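You operate a simulated robot arm through the tools that you are given. There is no shell and no other tool. Be economical: measure what you need, move in short steps, check, and stop when the job is done.

You run a simulated robot arm. Do the job below in one go: nothing can be reset, and whatever is moved stays where it is left.

Task
Switch the humidifier on at the wall, knob to LOW, night light on.
Fine: wall switch first; the light is the white switch on the humidifier; finish with one press of the MIST button.

It is judged by the outcome, as a careful person would: the job done as asked, and still so three seconds after it is handed in. It fails if anything else is knocked over, pushed out of place, dropped, spilled or broken.

Robot
A 6-joint arm with a two-finger parallel gripper, fixed in place. Base frame: the origin is at the foot of the arm, x ahead of it, y to its left, z up. Units: mm, rad, N and s.
With the tool pointing down near the work surface it reaches from about 100 to 720 mm from the base axis. Its first joint turns from -2.897 to 2.897 rad. Payload 3.91 kg.
The tool frame sits at the grasp point between the pads (the TCP): z along the fingers, y along the line on which they close. The tips reach 30 mm beyond it. Largest opening 110 mm; finger width 20, thickness 10; the body of the gripper, 48 by 112 mm, starts 55 mm behind the TCP.
Orientation is that of the tool frame in the base frame, as a unit quaternion [x, y, z, w]. With the fingers straight down and closing along the base's y, the tool's x points along the base's -x, its y along +y and its z along -z.

Tools
- The arm moves only by the tool apply_moves. Its argument "targets" is a list of rows, each a list of 6 numbers: the shift along the tool's x, y, z in mm, then the turn, a rotation vector about the tool's x, y, z in rad. In form: [[tx, ty, tz, wx, wy, wz], ...]. A call has 1 to 8 rows; each row is the pose to reach, as a shift and turn from the pose commanded when the call began, along the tool's axes at that moment. "fingers" is the opening, from 0 (shut) to 1 (fully open), set as the call begins (left out, the last holds). A row lasts 0.2 s, in which the tool goes at most 50 mm and 0.15 rad; a call with a longer step from one row to the next is refused whole, and so is a gripper value outside its range. Where a pose cannot be reached the arm comes as near as it can. A force on the tool above 40 N (or 10 N above the force at the start of the call, whichever is more), or a blocked arm, ends the call early, and 0.2 s more pass. Each finger travels about 45 mm/s and halts on what it meets, pressing with about 21 N; the grip force reading is that of the motor and also rises with nothing between the fingers. The clock runs only during rows and for 0.2 s after the last one: add rows that repeat a pose to give the fingers time. It gives the time, the measured TCP pose, the force on the tool (base axes), the opening and the grip force at its end, in the units of the frame above (readings bear some noise), and new pictures: "show" is both (left out), scene, wrist or none.
- Cameras (640 x 400 px; columns grow to the right, rows downward): "scene" is fixed at [398.6, -648.9, 1128]; the picture's right is [1.00, -0.02, 0.00], its down [-0.01, -0.23, -0.97] and it looks along [0.02, 0.97, -0.23] (base axes); focal length 328 px, centre (320, 200). "wrist" rides on the gripper at [-36, 0, -57] in the tool frame; the picture's right is [0.00, -1.00, 0.00], its down [0.97, 0.00, -0.24] and it looks along [0.24, 0.00, 0.97] (tool axes); focal length 218 px, centre (320, 200). There is no depth. A picture from a camera that has moved, and an enlarged one, comes with that camera's place and axes in the base frame and with its lens.
- slide_trunk(by): slides the trunk up (or, below 0, down) by that many mm; the arm rides with it, the base frame stays. It gives what a move gives, with no picture.
- zoom(camera, box): a new picture of the part [left, top, right, bottom] of that camera's present view, enlarged. No time passes.
- close_job(): hands the job in; it is judged then, once.

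Work in short steps. Places have to be worked out from the pictures, the camera data and where the tool is seen: move nearer, look again, correct. Check each grasp and each placing, and mend what went wrong. You have 120 turns and 150 pictures in all, those below and enlarged ones among them. Open the gripper and draw the arm clear of the work before you hand the job in, unless the task says otherwise; then end with one line.

The tools are called after ">>>" as a command line: name --pt "numbers of a row" for each row, then --argument value for the rest, lists and objects as JSON in quotes. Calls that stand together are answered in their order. apply_moves: Moves the arm, as the interface text tells. Its arguments: {"type":"object","properties":{"targets":{"type":"array","items":{"type":"array","items":{"type":"number"}}},"fingers":{"type":"number"},"show":{"type":"string","enum":["both","scene","wrist","none"]}},"required":["targets"]} The other tools are called the same way: slide_trunk (by) slides the trunk up or down; zoom (camera, box) takes an enlarged picture of a part of a camera's view; close_job () hands the job in.

At the start:

```text
time: 0.0
ee_pos: [288.3, 385.7, 973.7]
tool_rot: [-0.001, 1.0, 0.0, 0.0]
force: [-0.2, 0.2, -0.8]
gripper_width: 109.9
gripper_force: 0.0
trunk travel left (down, up): [-475.0, 135.0]
```

scene: 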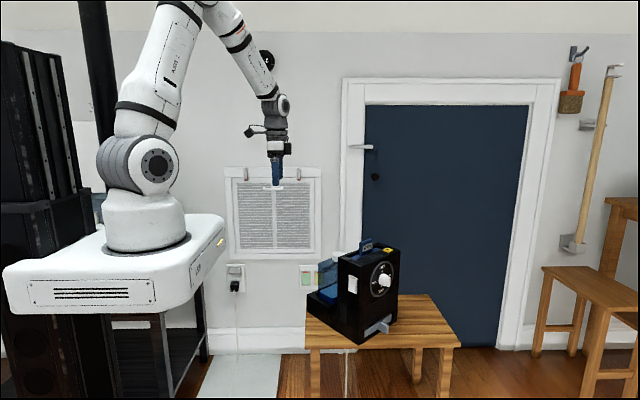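
wrist: 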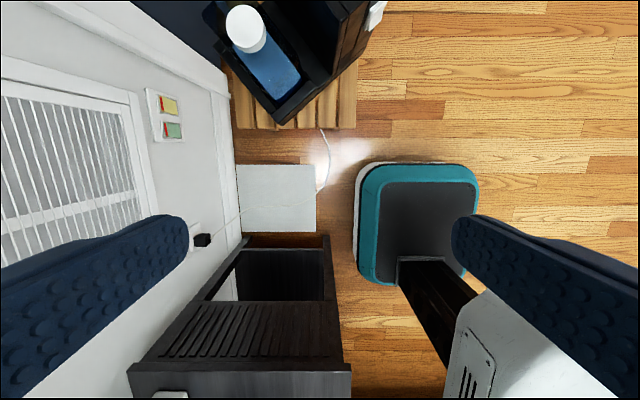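

The humidifier is the black box on the small table; a two-rocker plate and an outlet are on the wall. I zoom in on both to read the details.

>>> zoom --camera "scene" --box '[290, 225, 420, 350]'

>>> zoom --camera "scene" --box '[210, 250, 340, 330]'

>>> zoom --camera "wrist" --box '[130, 0, 400, 260]'

```text
3.20 times, centred on (355, 288) of scene
camera zoom: at [398.6, -648.9, 1128.0], right [1.0, -0.02, 0.0], down [-0.01, -0.23, -0.97], along [0.02, 0.97, -0.23], focal length 1050 px, centre (208, -80)
```

zoom: 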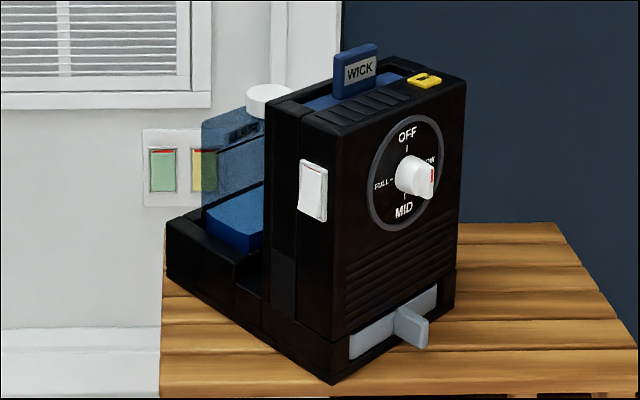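

```text
4.92 times, centred on (275, 290) of scene
camera zoom: at [398.6, -648.9, 1128.0], right [1.0, -0.02, 0.0], down [-0.01, -0.23, -0.97], along [0.02, 0.97, -0.23], focal length 1615 px, centre (542, -243)
```

zoom: 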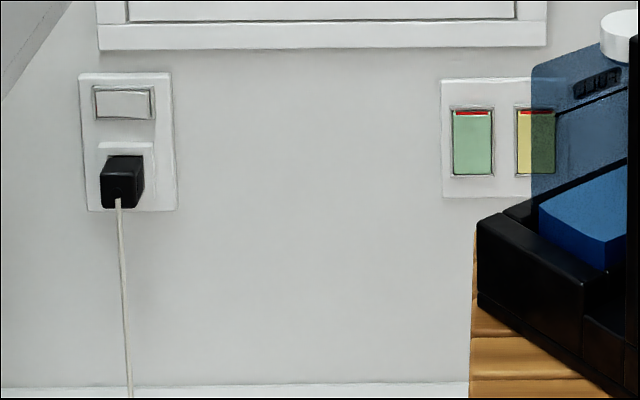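

```text
1.54 times, centred on (265, 130) of wrist
camera zoom: at [324.1, 386.2, 1031.0], right [0.0, -1.0, 0.0], down [-0.97, 0.0, 0.24], along [-0.24, 0.0, -0.97], focal length 336 px, centre (405, 308)
```

zoom: 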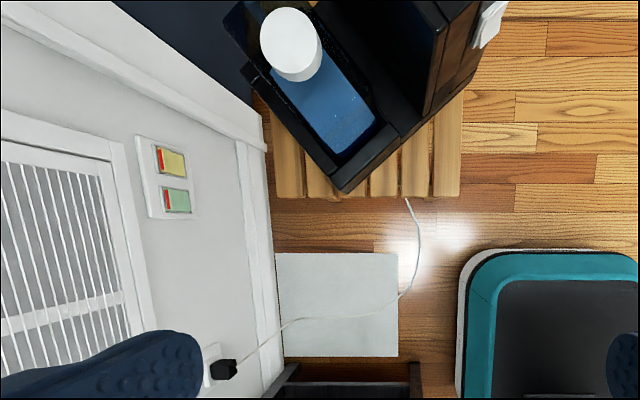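

The wall switch for the humidifier appears to be the rocker above its plug, near (20, 800, 440); the red-topped plate is something else. I turn the tool to point at the wall with the camera above it, and move left.

>>> apply_moves --pt "28.5 12 0 -0.0863 -0.0863 -0.0863" --pt "57 24 0 -0.1726 -0.1726 -0.1726" --pt "85.5 36 0 -0.2589 -0.2589 -0.2589" --pt "114 48 0 -0.3452 -0.3452 -0.3452" --pt "142.5 60 0 -0.4315 -0.4315 -0.4315" --pt "171 72 0 -0.5178 -0.5178 -0.5178" --pt "199.5 84 0 -0.6041 -0.6041 -0.6041" --pt "228 96 0 -0.6904 -0.6904 -0.6904" --show "none" --fingers 0

>>> apply_moves --pt "0 0 0 -0.0863 -0.0863 -0.0863" --pt "0 0 0 -0.1726 -0.1726 -0.1726" --pt "0 0 0 -0.2589 -0.2589 -0.2589" --pt "0 0 0 -0.3452 -0.3452 -0.3452" --pt "0 0 0 -0.4315 -0.4315 -0.4315" --pt "0 0 0 -0.5188 -0.5188 -0.5188"

```text
time: 1.8
ee_pos: [51.2, 490.9, 1001.6]
tool_rot: [-0.327, 0.827, 0.319, 0.327]
force: [-0.7, 0.1, 0.5]
gripper_width: 0.0
gripper_force: 20.7
out of reach, approached as far as the arm can: row 7, 8
trunk travel left (down, up): [-475.0, 135.0]
```

```text
refused: row 6 steps farther than a row can; nothing moved
```

The last rows ran out of reach. I finish the turn while moving outward toward the wall, where the pose should be easier.

>>> apply_moves --pt "-8 14 18 -0.086 -0.086 -0.086" --pt "-16 28 36 -0.172 -0.172 -0.172" --pt "-24 42 54 -0.258 -0.258 -0.258" --pt "-32 56 72 -0.344 -0.344 -0.344" --pt "-40 70 90 -0.43 -0.43 -0.43" --pt "-40 70 90 -0.514 -0.514 -0.514"

```text
time: 3.2
ee_pos: [-14.9, 616.6, 1017.2]
tool_rot: [-0.5, 0.507, 0.472, 0.52]
force: [-0.5, 0.8, 0.5]
gripper_width: 0.0
gripper_force: 21.0
out of reach, approached as far as the arm can: row 1, 2, 3, 4, 5, 6
trunk travel left (down, up): [-475.0, 135.0]
camera wrist: at [-20.5, 559.4, 1054.6], right [1.0, -0.06, 0.04], down [0.02, -0.26, -0.97], along [0.06, 0.96, -0.25], focal length 218 px, centre (320, 200)
```

scene: 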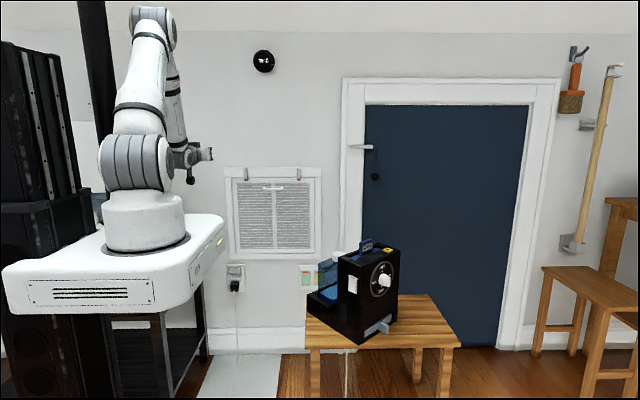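
wrist: 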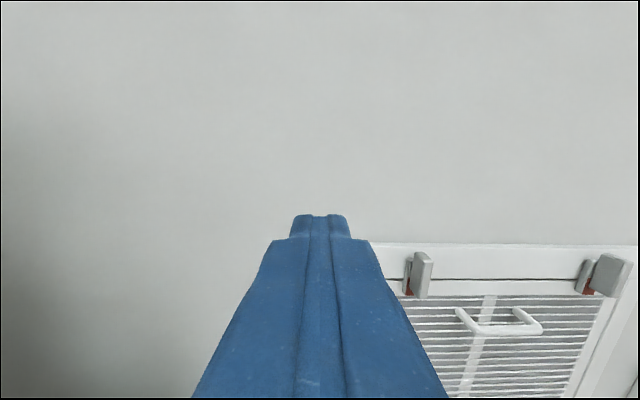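

The tool now faces the wall. I lower the trunk so the wall switch comes into the comfortable range, and check.

>>> slide_trunk --by -300

>>> apply_moves --pt "0 0 0 0 0 0"

```text
time: 6.2
ee_pos: [-14.3, 616.2, 716.7]
tool_rot: [-0.498, 0.51, 0.471, 0.52]
force: [0.4, 0.4, 1.1]
gripper_width: 0.1
gripper_force: 21.1
trunk travel left (down, up): [-175.0, 435.0]
```

```text
time: 6.6
ee_pos: [-13.7, 616.8, 718.1]
tool_rot: [-0.499, 0.509, 0.47, 0.52]
force: [-0.5, 0.9, -0.1]
gripper_width: 0.1
gripper_force: 20.8
trunk travel left (down, up): [-175.0, 435.0]
camera wrist: at [-18.5, 559.4, 754.6], right [1.0, -0.06, 0.04], down [0.02, -0.26, -0.97], along [0.07, 0.96, -0.26], focal length 218 px, centre (320, 200)
```

scene: 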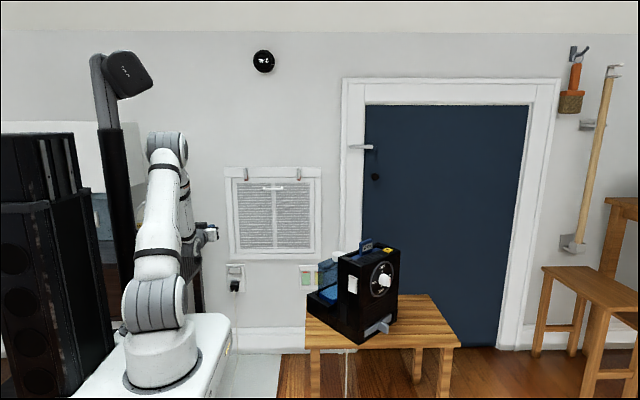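
wrist: 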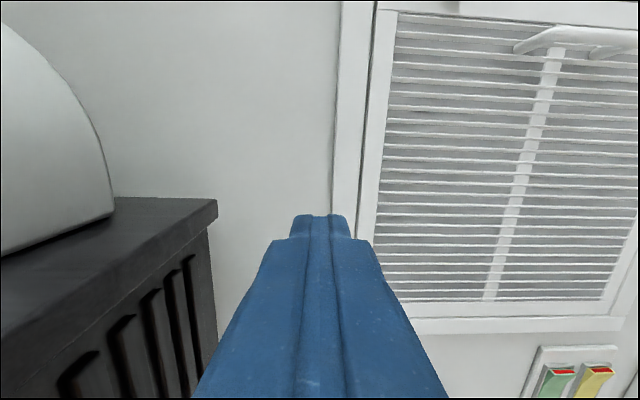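

Cabinet side is at about x=-115, so x=20 is clear. I lower the trunk further and then descend with the arm while easing right.

>>> slide_trunk --by -150

>>> apply_moves --pt "25 -10 0 0 0 0" --pt "50 -20 0 0 0 0" --pt "75 -30 0 0 0 0" --pt "75 -36 0 0 0 0" --show "wrist"

```text
time: 8.3
ee_pos: [-13.6, 616.1, 567.6]
tool_rot: [-0.499, 0.509, 0.471, 0.52]
force: [0.2, 1.2, -0.3]
gripper_width: 0.2
gripper_force: 21.0
trunk travel left (down, up): [-25.0, 585.0]
```

```text
time: 9.3
ee_pos: [-3.5, 620.7, 500.8]
tool_rot: [-0.502, 0.509, 0.455, 0.532]
force: [0.3, 0.7, 0.5]
gripper_width: 0.0
gripper_force: 20.7
out of reach, approached as far as the arm can: row 1, 2, 3, 4
trunk travel left (down, up): [-25.0, 585.0]
camera wrist: at [-10.7, 564.9, 539.5], right [0.99, -0.08, 0.07], down [0.05, -0.27, -0.96], along [0.1, 0.96, -0.26], focal length 218 px, centre (320, 200)
```

wrist: 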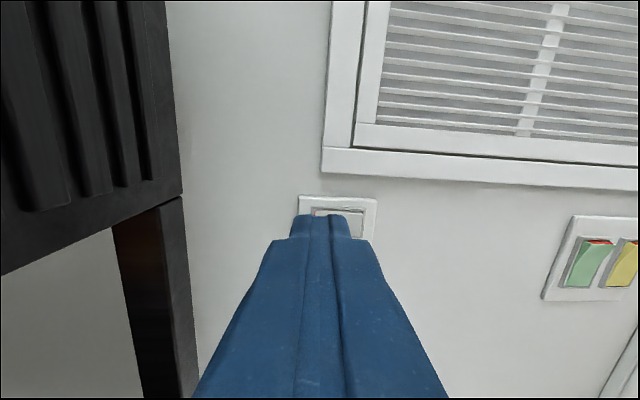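

The plate with the rocker is right ahead. The pose is limited a bit; I move straight forward along the tool to see if reach frees up.

>>> apply_moves --pt "0 0 20 0 0 0" --pt "0 0 40 0 0 0" --pt "0 0 60 0 0 0" --pt "0 0 60 0 0 0" --show "wrist"

```text
time: 10.3
ee_pos: [-14.3, 679.5, 502.3]
tool_rot: [-0.494, 0.514, 0.467, 0.523]
force: [0.3, 0.0, 1.2]
gripper_width: 0.0
gripper_force: 21.3
out of reach, approached as far as the arm can: row 1, 2, 3, 4
trunk travel left (down, up): [-25.0, 585.0]
camera wrist: at [-20.6, 622.7, 539.7], right [1.0, -0.08, 0.04], down [0.02, -0.26, -0.97], along [0.08, 0.96, -0.26], focal length 218 px, centre (320, 200)
```

wrist: 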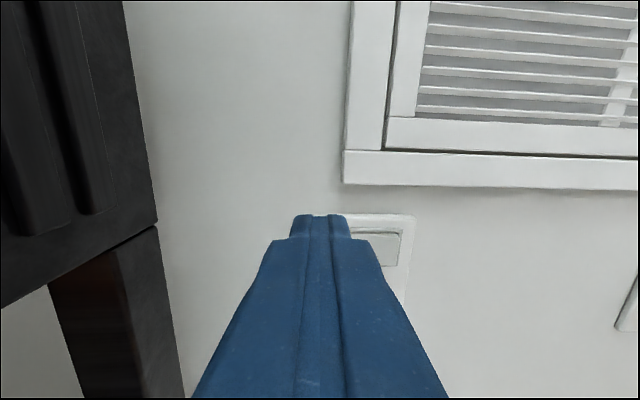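

Reach still seems bound by a joint limit. I allow a little yaw toward +x and shift right to see whether that frees it.

>>> apply_moves --pt "0 -10 0 0.1 0 0" --pt "10 -20 0 0.2 0 0" --pt "20 -30 0 0.3 0 0" --show "wrist"

```text
time: 11.2
ee_pos: [15.3, 675.4, 484.2]
tool_rot: [-0.415, 0.575, 0.39, 0.588]
force: [1.0, -0.6, 0.1]
gripper_width: 0.0
gripper_force: 21.5
trunk travel left (down, up): [-25.0, 585.0]
camera wrist: at [-6.4, 622.0, 520.3], right [0.94, -0.35, 0.04], down [-0.05, -0.24, -0.97], along [0.35, 0.9, -0.24], focal length 218 px, centre (320, 200)
```

wrist: 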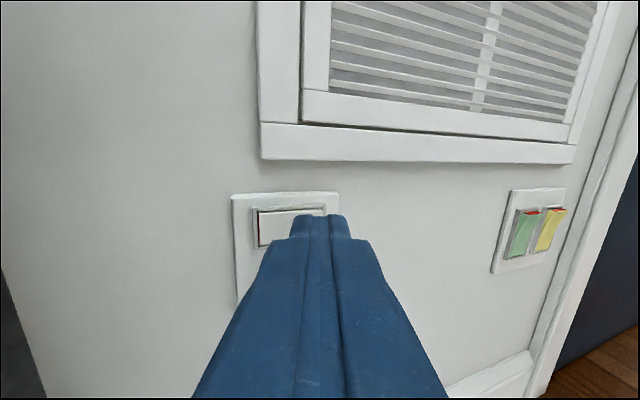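

That pose was reached. I see a red strip at the rocker's left end; zooming to read it.

>>> zoom --camera "wrist" --box '[220, 180, 350, 262]'

>>> zoom --camera "wrist" --box '[480, 180, 590, 280]'

```text
4.88 times, centred on (285, 221) of wrist
camera zoom: at [-6.4, 622.0, 520.3], right [0.94, -0.35, 0.04], down [-0.05, -0.24, -0.97], along [0.35, 0.9, -0.24], focal length 1065 px, centre (491, 98)
```

zoom: 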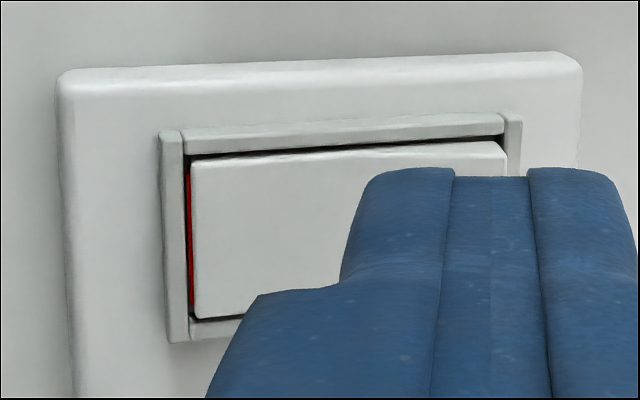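

```text
4.00 times, centred on (535, 230) of wrist
camera zoom: at [-6.4, 622.0, 520.3], right [0.94, -0.35, 0.04], down [-0.05, -0.24, -0.97], along [0.35, 0.9, -0.24], focal length 873 px, centre (-540, 80)
```

zoom: 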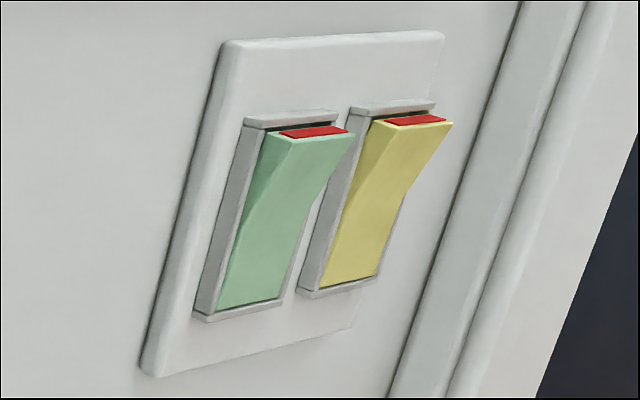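

Red edges show when a rocker is on; here the left red edge is almost hidden and the right end stands proud, so it's off and the right end needs pressing. Rocker centre is about (29, 766, 459), right end near x=54; I hover the tip about 30 mm short of it.

>>> apply_moves --pt "12 -7 13 0 0 0" --pt "23 -13 26 0 0 0" --pt "23 -13 39 0 0 0" --pt "23 -13 39 0 0 0"

>>> zoom --camera "wrist" --box '[220, 170, 400, 282]'

>>> zoom --camera "scene" --box '[195, 250, 275, 300]'

```text
time: 12.2
ee_pos: [41.6, 707.3, 460.6]
tool_rot: [-0.416, 0.574, 0.389, 0.588]
force: [-0.8, 0.6, 0.5]
gripper_width: 0.0
gripper_force: 21.1
trunk travel left (down, up): [-25.0, 585.0]
camera wrist: at [20.5, 654.3, 497.6], right [0.94, -0.35, 0.04], down [-0.05, -0.24, -0.97], along [0.35, 0.9, -0.24], focal length 218 px, centre (320, 200)
```

scene: 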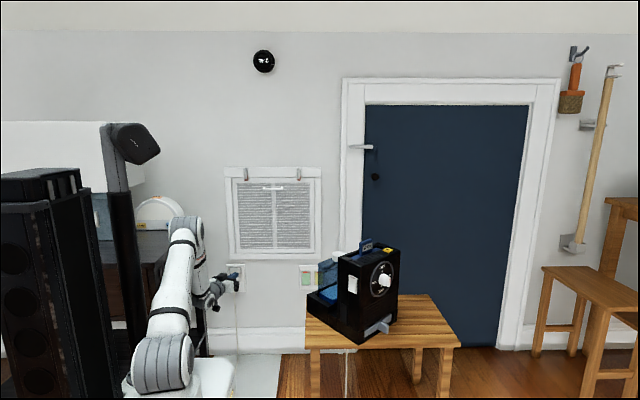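
wrist: 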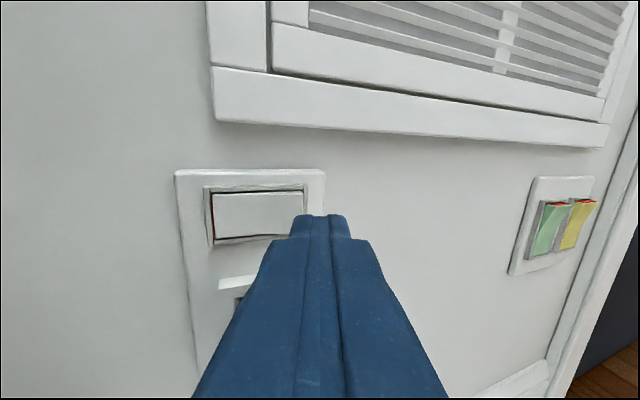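

```text
3.56 times, centred on (310, 226) of wrist
camera zoom: at [20.5, 654.3, 497.6], right [0.94, -0.35, 0.04], down [-0.05, -0.24, -0.97], along [0.35, 0.9, -0.24], focal length 776 px, centre (356, 108)
```

zoom: 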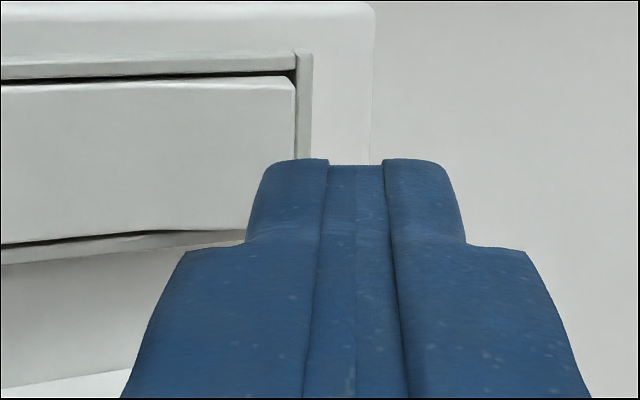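

```text
8.00 times, centred on (235, 275) of scene
camera zoom: at [398.6, -648.9, 1128.0], right [1.0, -0.02, 0.0], down [-0.01, -0.23, -0.97], along [0.02, 0.97, -0.23], focal length 2625 px, centre (1000, -400)
```

zoom: 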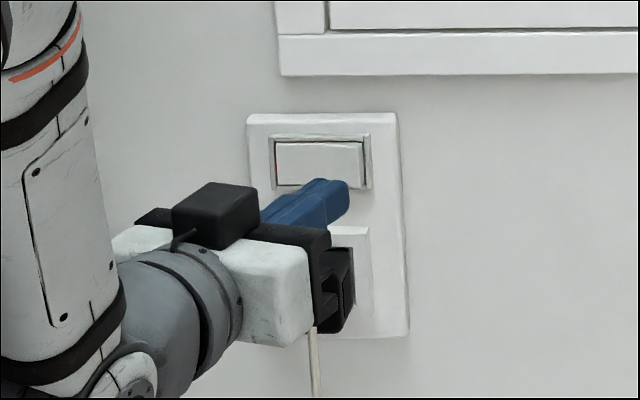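

The tip is about level with the rocker and its leading corner lines up near x=43. I press straight along +y in small steps.

>>> apply_moves --pt "0 0 6 0 0 0" --pt "0 2.2 12 0 0 0" --pt "0 4.3 17.5 0 0 0" --pt "0 6.4 23 0 0 0" --pt "0 7.5 26 0 0 0" --pt "0 8.5 29 0 0 0" --show "wrist"

>>> zoom --camera "wrist" --box '[200, 140, 360, 240]'

```text
time: 13.6
ee_pos: [45.0, 738.0, 462.3]
tool_rot: [-0.416, 0.574, 0.39, 0.588]
force: [0.1, 0.2, 0.4]
gripper_width: 0.0
gripper_force: 20.9
trunk travel left (down, up): [-25.0, 585.0]
camera wrist: at [23.1, 684.5, 497.5], right [0.94, -0.35, 0.04], down [-0.05, -0.24, -0.97], along [0.35, 0.9, -0.24], focal length 218 px, centre (320, 200)
```

wrist: 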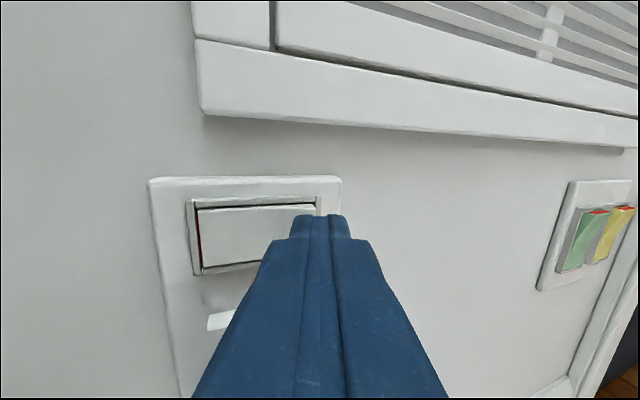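

```text
4.00 times, centred on (280, 190) of wrist
camera zoom: at [23.1, 684.5, 497.5], right [0.94, -0.35, 0.04], down [-0.05, -0.24, -0.97], along [0.35, 0.9, -0.24], focal length 873 px, centre (480, 240)
```

zoom: 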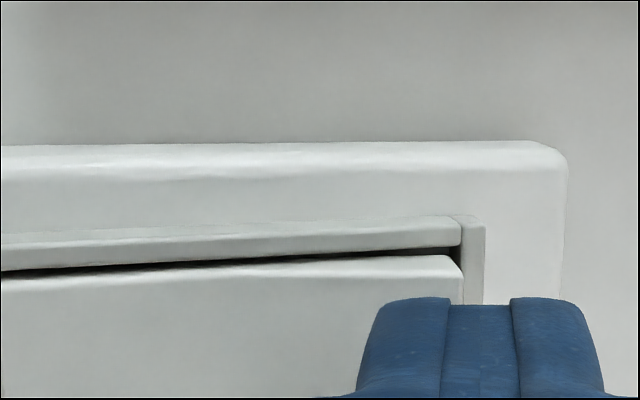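

No contact yet at tip y=766; the new triangulation puts the rocker face near y=777. Continuing straight in.

>>> apply_moves --pt "1 1.8 4.7 0 0 0" --pt "2 3.5 9.4 0 0 0" --pt "2 4.6 12.2 0 0 0" --pt "2 5.6 15 0 0 0" --pt "2 6.7 17.8 0 0 0" --pt "2 7.7 20.6 0 0 0" --show "wrist"

>>> zoom --camera "wrist" --box '[180, 180, 360, 292]'

```text
time: 14.5
ee_pos: [44.8, 749.3, 458.4]
tool_rot: [-0.415, 0.575, 0.388, 0.589]
force: [-1.8, -26.2, 8.8]
gripper_width: 0.2
gripper_force: 21.5
trunk travel left (down, up): [-25.0, 585.0]
stopped in row 4: the force on the tool passed its limit (the readings are from after the stop); the commanded pose is now the measured one
camera wrist: at [23.0, 696.0, 495.6], right [0.93, -0.35, 0.04], down [-0.05, -0.24, -0.97], along [0.35, 0.9, -0.24], focal length 218 px, centre (320, 200)
```

wrist: 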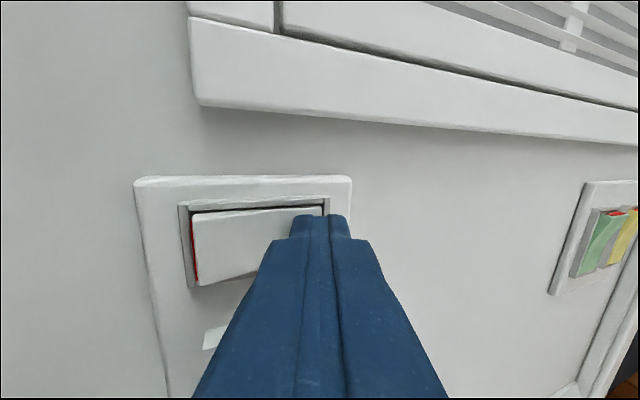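

```text
3.56 times, centred on (270, 236) of wrist
camera zoom: at [23.0, 696.0, 495.6], right [0.93, -0.35, 0.04], down [-0.05, -0.24, -0.97], along [0.35, 0.9, -0.24], focal length 776 px, centre (498, 72)
```

zoom: 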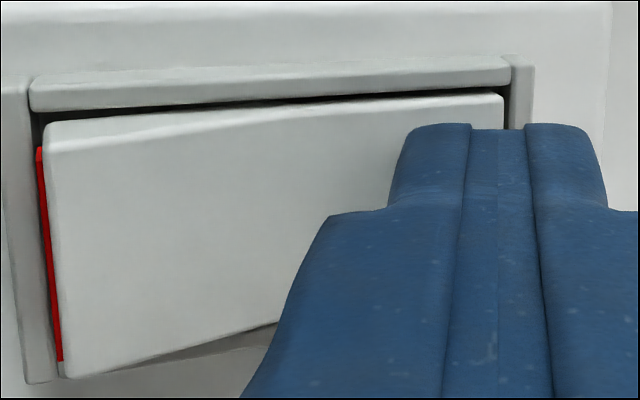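

The rocker flipped: right end in, left end out with the red edge showing, so it's on. I back off and look.

>>> apply_moves --pt "0 -10 -30 0 0 0" --pt "0 -20 -60 0 0 0" --pt "0 -33 -100 0 0 0" --pt "0 -33 -130 0 0 0"

>>> zoom --camera "scene" --box '[195, 250, 275, 300]'

>>> zoom --camera "scene" --box '[290, 225, 420, 350]'

```text
time: 15.5
ee_pos: [29.5, 614.0, 459.7]
tool_rot: [-0.416, 0.575, 0.388, 0.588]
force: [0.2, -0.2, -0.2]
gripper_width: 0.0
gripper_force: 21.3
trunk travel left (down, up): [-25.0, 585.0]
camera wrist: at [7.7, 561.5, 497.6], right [0.93, -0.35, 0.04], down [-0.05, -0.25, -0.97], along [0.35, 0.9, -0.25], focal length 218 px, centre (320, 200)
```

scene: 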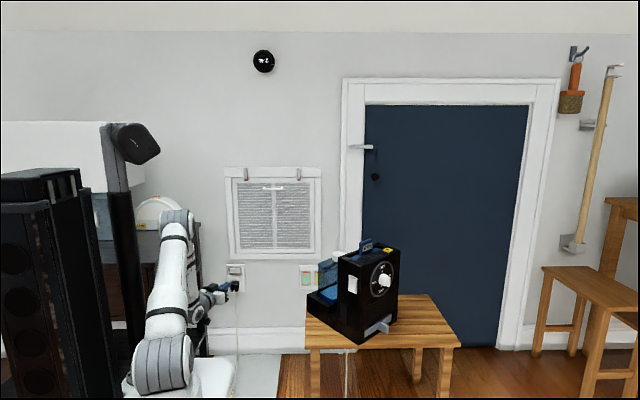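
wrist: 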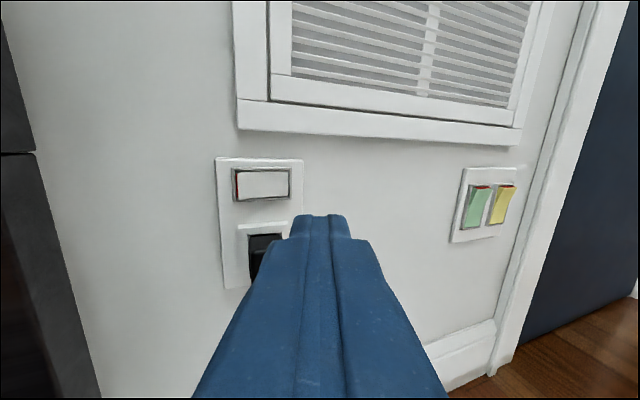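

```text
8.00 times, centred on (235, 275) of scene
camera zoom: at [398.6, -648.9, 1128.0], right [1.0, -0.02, 0.0], down [-0.01, -0.23, -0.97], along [0.02, 0.97, -0.23], focal length 2625 px, centre (1000, -400)
```

zoom: 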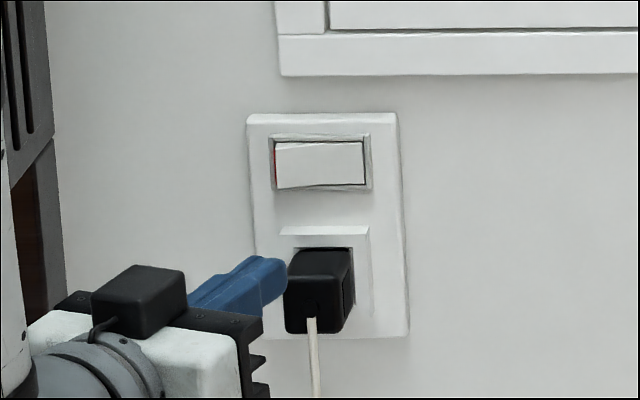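

```text
3.20 times, centred on (355, 288) of scene
camera zoom: at [398.6, -648.9, 1128.0], right [1.0, -0.02, 0.0], down [-0.01, -0.23, -0.97], along [0.02, 0.97, -0.23], focal length 1050 px, centre (208, -80)
```

zoom: 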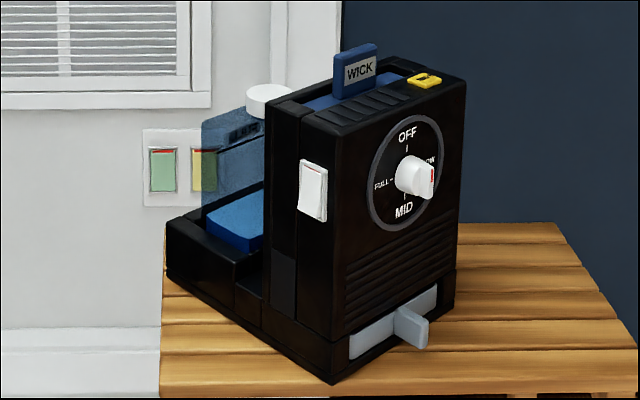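

The wall switch is on. Now a closer look at the humidifier's knob, top and grey front part.

>>> zoom --camera "scene" --box '[360, 238, 410, 300]'

>>> zoom --camera "scene" --box '[335, 265, 365, 300]'

>>> zoom --camera "scene" --box '[355, 235, 405, 260]'

```text
6.45 times, centred on (385, 269) of scene
camera zoom: at [398.6, -648.9, 1128.0], right [1.0, -0.02, 0.0], down [-0.01, -0.23, -0.97], along [0.02, 0.97, -0.23], focal length 2117 px, centre (-99, -245)
```

zoom: 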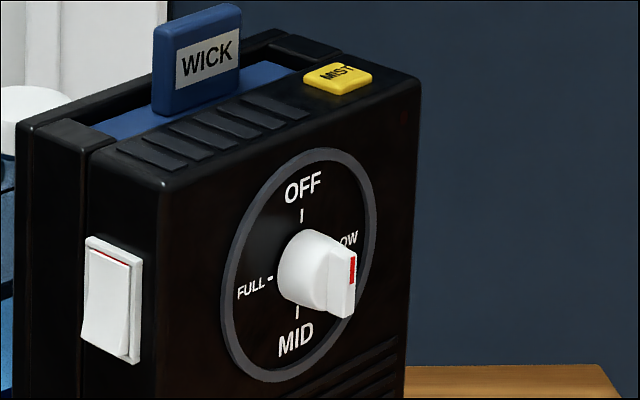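

```text
11.43 times, centred on (350, 282) of scene
camera zoom: at [398.6, -648.9, 1128.0], right [1.0, -0.02, 0.0], down [-0.01, -0.23, -0.97], along [0.02, 0.97, -0.23], focal length 3750 px, centre (-23, -743)
```

zoom: 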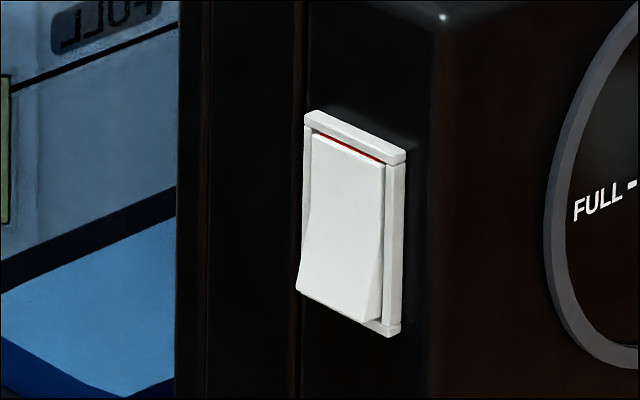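

```text
12.80 times, centred on (380, 248) of scene
camera zoom: at [398.6, -648.9, 1128.0], right [1.0, -0.02, 0.0], down [-0.01, -0.23, -0.97], along [0.02, 0.97, -0.23], focal length 4200 px, centre (-448, -408)
```

zoom: 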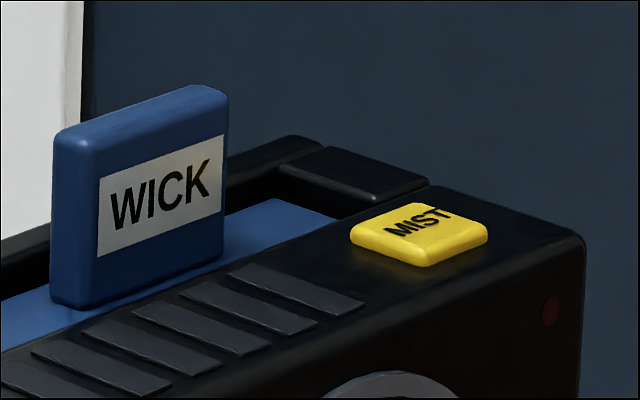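

Light switch is off (its bottom end stands proud, red at top hidden), so its lower half must be pressed; MIST is the yellow button on top. I raise the trunk to travel above everything.

>>> slide_trunk --by 450

```text
refused: 450 is not a number from -400 to 400
```

The slide is limited to 400; I use that, then swing in toward the base while yawing to face the humidifier's switch side.

>>> slide_trunk --by 400

>>> apply_moves --pt "1.6 -38 -23.5 0.07 0 0" --pt "3.2 -76 -47 0.14 0 0" --pt "4.8 -115 -71 0.21 0 0" --pt "6.4 -153 -94 0.28 0 0" --pt "8 -191 -118 0.355 0 0" --pt "9.6 -229 -141 0.425 0 0" --pt "11.2 -268 -165 0.496 0 0" --pt "12.9 -306 -189 0.567 0 0" --show "none"

```text
time: 19.3
ee_pos: [29.2, 615.0, 861.4]
tool_rot: [-0.416, 0.575, 0.388, 0.588]
force: [-0.3, -1.1, 0.2]
gripper_width: 0.1
gripper_force: 20.8
trunk travel left (down, up): [-425.0, 185.0]
```

```text
time: 21.1
ee_pos: [261.5, 413.7, 962.7]
tool_rot: [-0.251, 0.663, 0.196, 0.678]
force: [0.2, 0.1, 0.0]
gripper_width: 0.0
gripper_force: 21.2
out of reach, approached as far as the arm can: row 1, 2, 3, 4, 5, 6, 7, 8
trunk travel left (down, up): [-425.0, 185.0]
```

Facing is right, but it can't come this close while level. I pitch the tool down 45° here, which should free the reach.

>>> apply_moves --pt "0 0 0 0 0.131 0" --pt "0 0 0 0 0.262 0" --pt "0 0 0 0 0.393 0" --pt "0 0 0 0 0.524 0" --pt "0 0 0 0 0.655 0" --pt "0 0 0 0 0.785 0" --pt "0 0 0 0 0.785 0"

```text
time: 22.7
ee_pos: [259.6, 413.3, 963.7]
tool_rot: [-0.299, 0.871, 0.107, 0.376]
force: [0.0, -0.5, 0.0]
gripper_width: 0.0
gripper_force: 21.3
trunk travel left (down, up): [-425.0, 185.0]
camera wrist: at [244.2, 405.2, 1028.1], right [0.6, -0.8, 0.04], down [-0.67, -0.53, -0.53], along [0.44, 0.29, -0.85], focal length 218 px, centre (320, 200)
```

scene: 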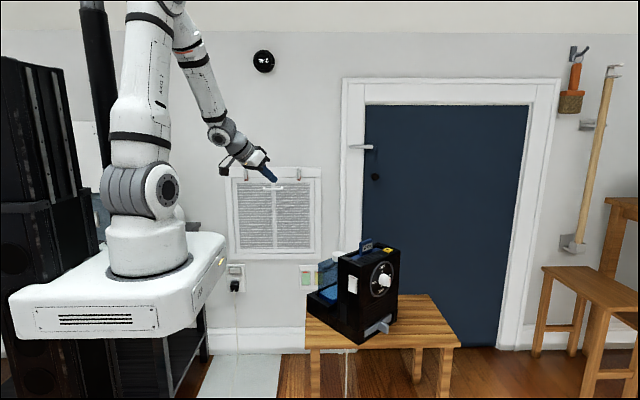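
wrist: 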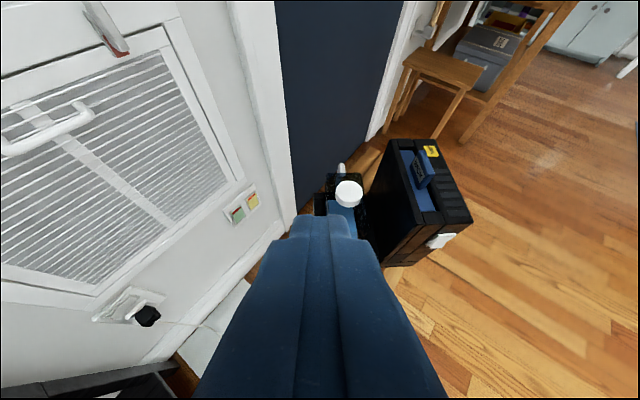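

That freed it and the target is fully reached. I swing to (330, 220) on the switch side, then lower the trunk.

>>> apply_moves --pt "10 -40 -8 0 0 0" --pt "20 -80 -16 0 0 0" --pt "30 -120 -24 0 0 0" --pt "40 -160 -32 0 0 0" --pt "47 -196 -38 0 0 0" --show "none"

>>> slide_trunk --by -340

>>> apply_moves --pt "0 0 0 0 0 0"

```text
time: 23.9
ee_pos: [363.7, 272.3, 991.4]
tool_rot: [-0.299, 0.871, 0.106, 0.375]
force: [0.7, -0.4, -0.4]
gripper_width: 0.2
gripper_force: 21.3
out of reach, approached as far as the arm can: row 2, 3, 4, 5
trunk travel left (down, up): [-425.0, 185.0]
```

```text
time: 27.2
ee_pos: [364.4, 272.1, 653.3]
tool_rot: [-0.299, 0.871, 0.105, 0.375]
force: [0.1, 0.1, 0.0]
gripper_width: 0.1
gripper_force: 21.4
trunk travel left (down, up): [-85.0, 525.0]
```

```text
time: 27.6
ee_pos: [363.9, 272.5, 652.3]
tool_rot: [-0.298, 0.871, 0.106, 0.375]
force: [0.1, 1.1, -0.7]
gripper_width: 0.2
gripper_force: 21.2
trunk travel left (down, up): [-85.0, 525.0]
camera wrist: at [348.3, 264.0, 718.7], right [0.6, -0.8, 0.04], down [-0.67, -0.53, -0.53], along [0.44, 0.29, -0.85], focal length 218 px, centre (320, 200)
```

scene: 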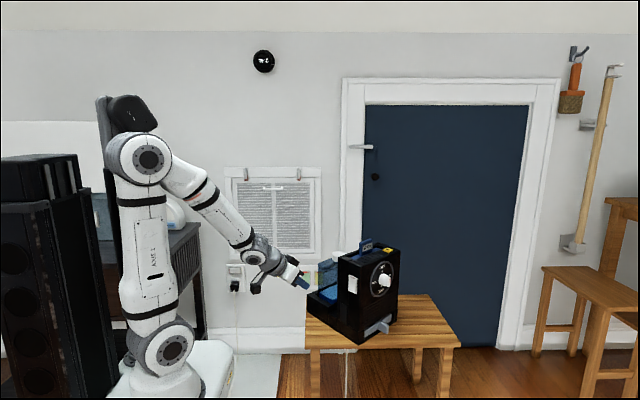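
wrist: 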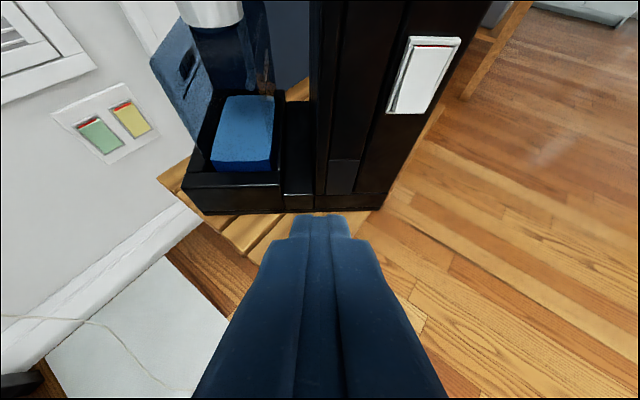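

Combining both views puts the rocker's lower end near (519, 298, 607). I move the tip to hover about 40 mm in front of it.

>>> apply_moves --pt "-8 -23 25 0 0 0" --pt "-16 -46 50 0 0 0" --pt "-33 -69.5 75.5 0 0 0" --pt "-33 -69.5 75.5 0 0 0"

>>> zoom --camera "wrist" --box '[240, 40, 440, 240]'

```text
time: 28.6
ee_pos: [445.9, 288.4, 626.1]
tool_rot: [-0.296, 0.872, 0.101, 0.377]
force: [0.1, 0.6, 0.0]
gripper_width: 0.2
gripper_force: 21.0
out of reach, approached as far as the arm can: row 2, 3
trunk travel left (down, up): [-85.0, 525.0]
camera wrist: at [431.2, 280.8, 691.9], right [0.59, -0.8, 0.05], down [-0.67, -0.52, -0.53], along [0.45, 0.28, -0.85], focal length 218 px, centre (320, 200)
```

scene: 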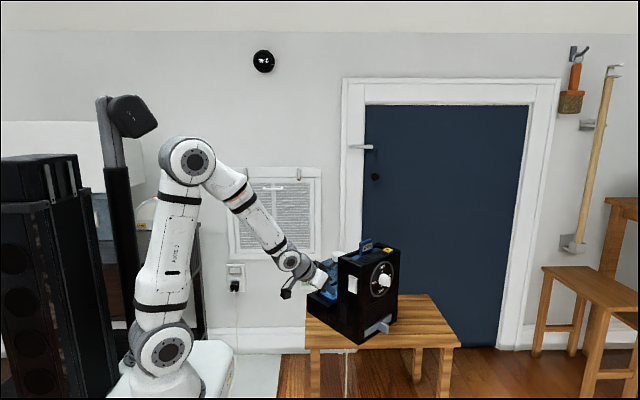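
wrist: 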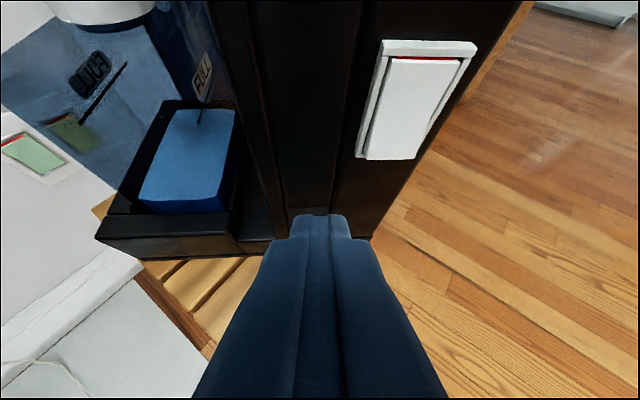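

```text
2.00 times, centred on (340, 140) of wrist
camera zoom: at [431.2, 280.8, 691.9], right [0.59, -0.8, 0.05], down [-0.67, -0.52, -0.53], along [0.45, 0.28, -0.85], focal length 436 px, centre (280, 320)
```

zoom: 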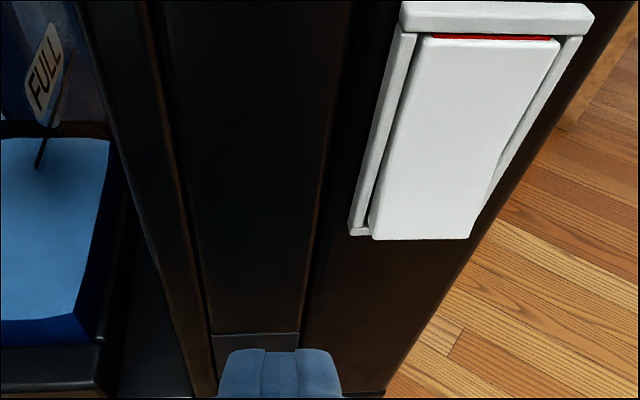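

The arm again resists when the tool's facing passes its own radial direction. I yaw 20° as at the wall (pressing at a slant is fine) while shifting sideways to hover in front of the rocker's bottom at about (520, 297, 606).

>>> apply_moves --pt "0 0 0 0.083 0.004 0.081" --pt "0 -8 0 0.166 0.008 0.162" --pt "0 -20 0 0.25 0.013 0.244" --pt "1.5 -34 0.3 0.25 0.013 0.244" --show "wrist"

```text
time: 29.6
ee_pos: [486.1, 234.1, 626.7]
tool_rot: [-0.142, 0.909, 0.039, 0.389]
force: [-0.4, 0.2, 0.3]
gripper_width: 0.2
gripper_force: 20.5
trunk travel left (down, up): [-85.0, 525.0]
camera wrist: at [470.0, 231.4, 693.1], right [0.29, -0.96, 0.04], down [-0.81, -0.27, -0.53], along [0.52, 0.12, -0.85], focal length 218 px, centre (320, 200)
```

wrist: 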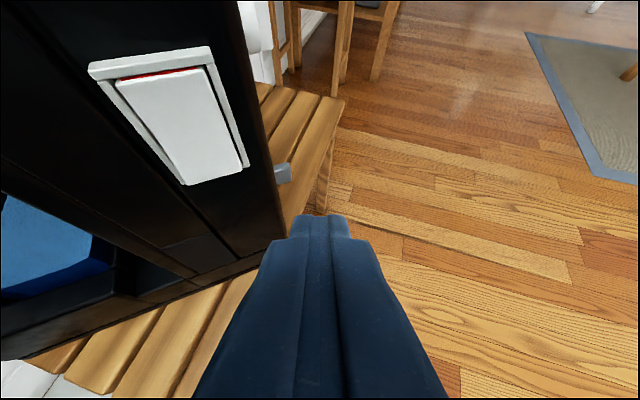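

Triangulation repeats at (520, 297, 606) for the rocker's lower end. I approach and press along the side face's inward normal in small steps.

>>> apply_moves --pt "-2.4 18.7 2 0 0 0" --pt "-4.8 37.3 4 0 0 0" --pt "-10 39.9 9.3 0 0 0" --pt "-13.8 41.8 13.3 0 0 0" --pt "-16.4 43 16 0 0 0" --pt "-19 44.3 18.6 0 0 0" --show "wrist"

>>> zoom --camera "wrist" --box '[200, 60, 440, 260]'

```text
time: 31.0
ee_pos: [499.9, 282.5, 626.4]
tool_rot: [-0.141, 0.91, 0.039, 0.388]
force: [-5.9, -11.0, 1.3]
gripper_width: 0.0
gripper_force: 20.7
trunk travel left (down, up): [-85.0, 525.0]
camera wrist: at [482.5, 280.5, 691.4], right [0.29, -0.96, 0.04], down [-0.81, -0.26, -0.53], along [0.52, 0.12, -0.85], focal length 218 px, centre (320, 200)
```

wrist: 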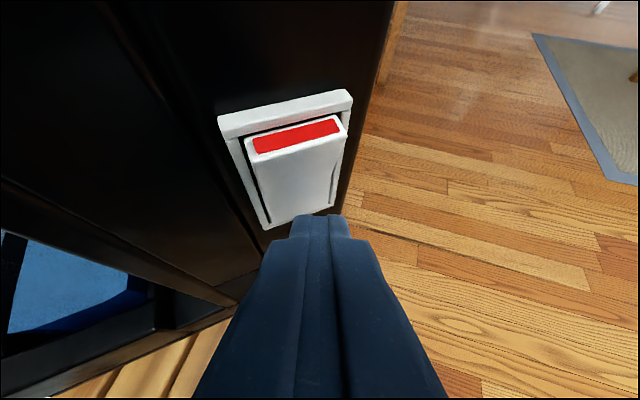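

```text
2.00 times, centred on (320, 160) of wrist
camera zoom: at [482.5, 280.5, 691.4], right [0.29, -0.96, 0.04], down [-0.81, -0.26, -0.53], along [0.52, 0.12, -0.85], focal length 436 px, centre (320, 280)
```

zoom: 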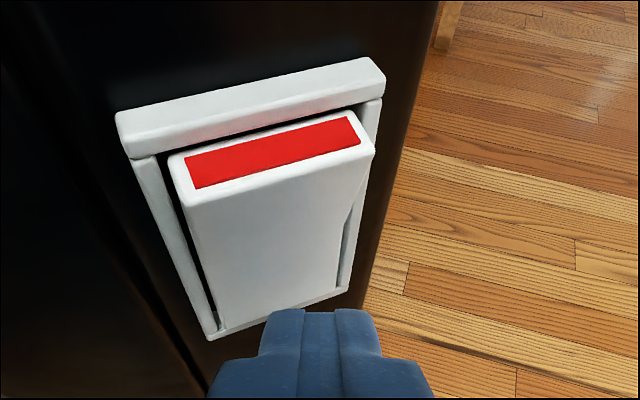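

The light rocker flipped with its red edge showing, so the night light is on. I back off, raise the trunk clear of the humidifier, and turn the tool straight down.

>>> apply_moves --pt "13 -6.5 -13 0 0 0" --pt "38 -19 -40 0 0 0" --pt "60 -30 -62 0 0 0" --show "none"

>>> slide_trunk --by 220

>>> apply_moves --pt "0 0 0 0 0.133 0" --pt "0 0 0 0 0.266 0" --pt "0 0 0 0 0.4 0" --pt "0 0 0 0 0.533 0" --pt "0 0 0 0 0.666 0" --pt "0 0 0 0 0.8 0"

```text
time: 31.8
ee_pos: [426.1, 231.6, 626.8]
tool_rot: [-0.142, 0.91, 0.04, 0.388]
force: [-0.3, -0.1, 0.9]
gripper_width: 0.0
gripper_force: 20.8
trunk travel left (down, up): [-85.0, 525.0]
```

```text
time: 34.1
ee_pos: [425.9, 231.2, 845.8]
tool_rot: [-0.142, 0.909, 0.039, 0.39]
force: [0.2, -0.9, 0.8]
gripper_width: 0.1
gripper_force: 21.0
trunk travel left (down, up): [-305.0, 305.0]
```

```text
time: 35.5
ee_pos: [425.2, 229.5, 846.6]
tool_rot: [-0.146, 0.989, -0.02, 0.001]
force: [-0.4, 0.1, -0.1]
gripper_width: 0.0
gripper_force: 20.6
trunk travel left (down, up): [-305.0, 305.0]
camera wrist: at [459.4, 242.2, 903.7], right [0.29, -0.96, 0.04], down [-0.93, -0.27, 0.24], along [-0.22, -0.1, -0.97], focal length 218 px, centre (320, 200)
```

scene: 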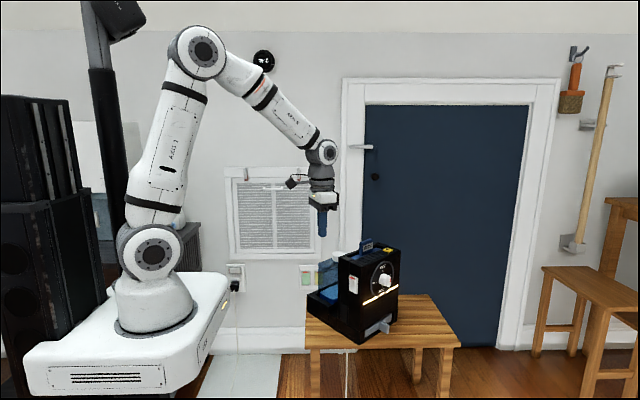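
wrist: 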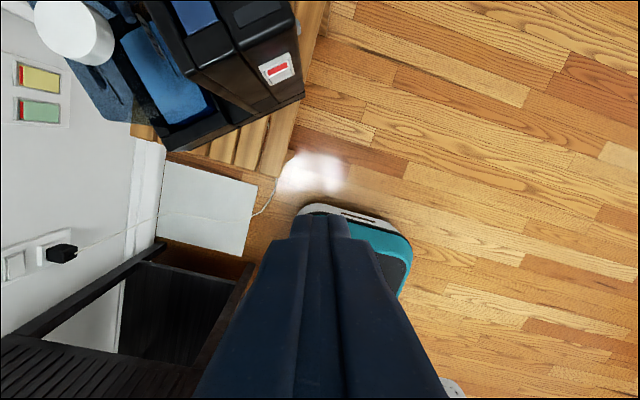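

The night light strip is glowing. Now I go over to the front of the humidifier at travel height, twisting the tool so its camera looks at the knob.

>>> apply_moves --pt "-23 -16 0 0 0 0.148" --pt "-46 -32 0 0 0 0.297" --pt "-70 -48 0 0 0 0.445" --pt "-93 -64 0 0 0 0.593" --pt "-116 -81 0 0 0 0.742" --pt "-139 -97 0 0 0 0.89" --pt "-162 -113 0 0 0 1.038" --pt "-185 -129 0 0 0 1.187"

```text
time: 37.4
ee_pos: [641.1, 161.8, 850.4]
tool_rot: [0.434, 0.901, -0.015, 0.014]
force: [-0.4, -0.6, 0.4]
gripper_width: 0.0
gripper_force: 21.5
trunk travel left (down, up): [-305.0, 305.0]
camera wrist: at [662.9, 134.3, 909.0], right [-0.78, -0.62, 0.01], down [-0.61, 0.77, 0.2], along [-0.14, 0.15, -0.98], focal length 218 px, centre (320, 200)
```

scene: 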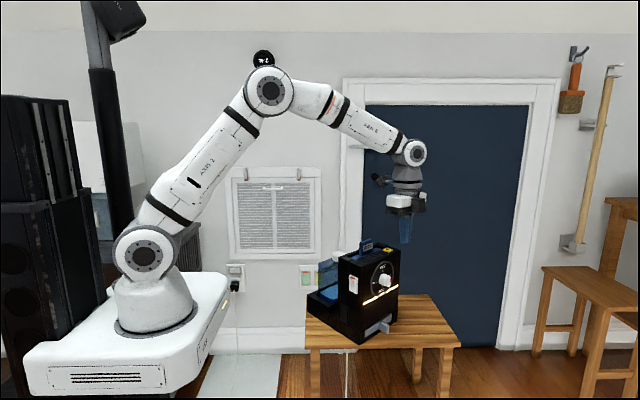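
wrist: 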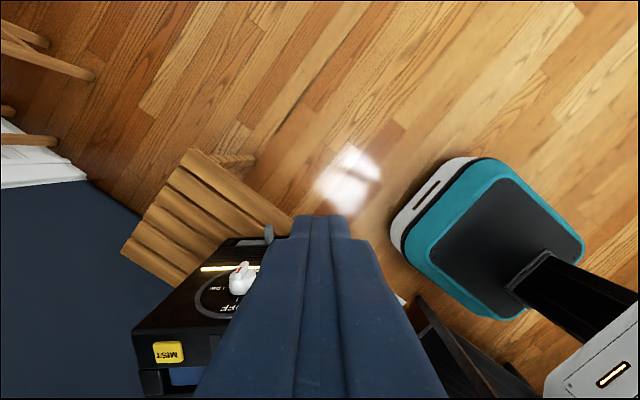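

The knob is now visible beside the fingers; zooming in.

>>> zoom --camera "wrist" --box '[180, 220, 290, 330]'

>>> zoom --camera "scene" --box '[360, 255, 410, 305]'

```text
3.64 times, centred on (235, 275) of wrist
camera zoom: at [662.9, 134.3, 909.0], right [-0.78, -0.62, 0.01], down [-0.61, 0.77, 0.2], along [-0.14, 0.15, -0.98], focal length 794 px, centre (629, -73)
```

zoom: 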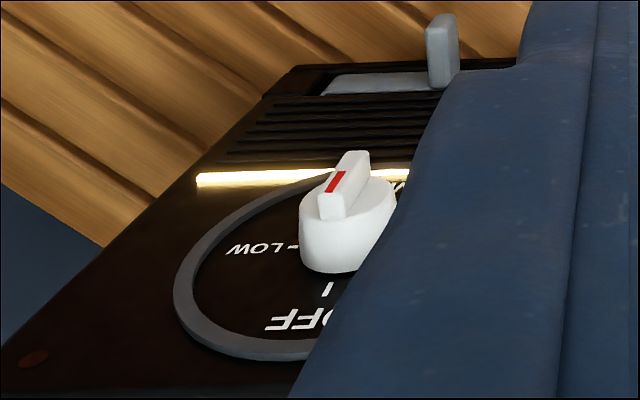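

```text
8.00 times, centred on (385, 280) of scene
camera zoom: at [398.6, -648.9, 1128.0], right [1.0, -0.02, 0.0], down [-0.01, -0.23, -0.97], along [0.02, 0.97, -0.23], focal length 2625 px, centre (-200, -440)
```

zoom: 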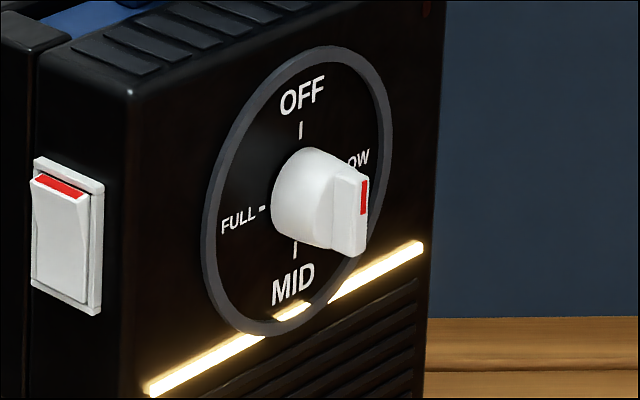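

The pointer (red half) is at OFF, so it needs a quarter turn clockwise to LOW. Ridge front centre triangulates to (644, 335, 613). I lower the trunk in front of the humidifier, then tilt the tool to face the knob, well clear of it.

>>> slide_trunk --by -200

>>> apply_moves --pt "0 0 0 0 0.14 0" --pt "0 0 0 0 0.28 0" --pt "0 0 0 0 0.42 0" --pt "0 0 0 0 0.56 0" --pt "0 0 0 0 0.7 0" --pt "0 0 0 0 0.84 0" --pt "0 0 0 0 0.98 0"

```text
time: 39.5
ee_pos: [640.7, 160.8, 650.7]
tool_rot: [0.433, 0.901, -0.015, 0.014]
force: [0.2, -0.1, 0.3]
gripper_width: 0.0
gripper_force: 21.1
trunk travel left (down, up): [-105.0, 505.0]
```

```text
time: 41.1
ee_pos: [641.9, 161.2, 650.4]
tool_rot: [0.387, 0.802, 0.191, -0.412]
force: [-0.4, 0.0, 0.1]
gripper_width: 0.0
gripper_force: 21.4
trunk travel left (down, up): [-105.0, 505.0]
camera wrist: at [683.0, 108.1, 654.7], right [-0.78, -0.63, 0.01], down [-0.23, 0.3, 0.93], along [-0.59, 0.72, -0.37], focal length 218 px, centre (320, 200)
```

scene: 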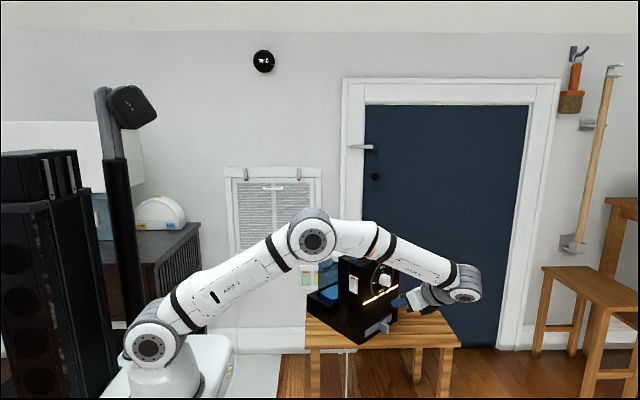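
wrist: 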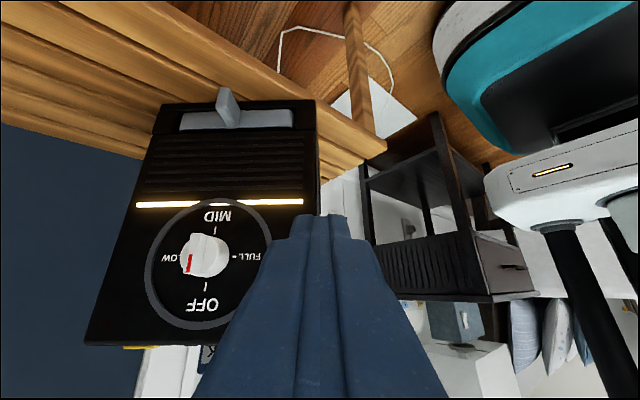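

The knob face is in good view. Zooming to read the pointer and measure.

>>> zoom --camera "wrist" --box '[140, 195, 280, 335]'

```text
2.86 times, centred on (210, 265) of wrist
camera zoom: at [683.0, 108.1, 654.7], right [-0.78, -0.63, 0.01], down [-0.23, 0.3, 0.93], along [-0.59, 0.72, -0.37], focal length 624 px, centre (634, 14)
```

zoom: 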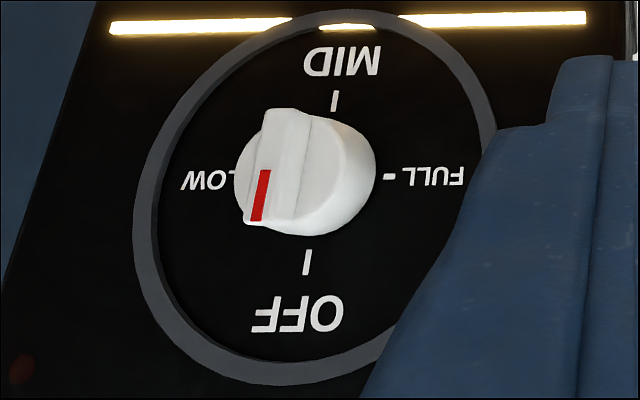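

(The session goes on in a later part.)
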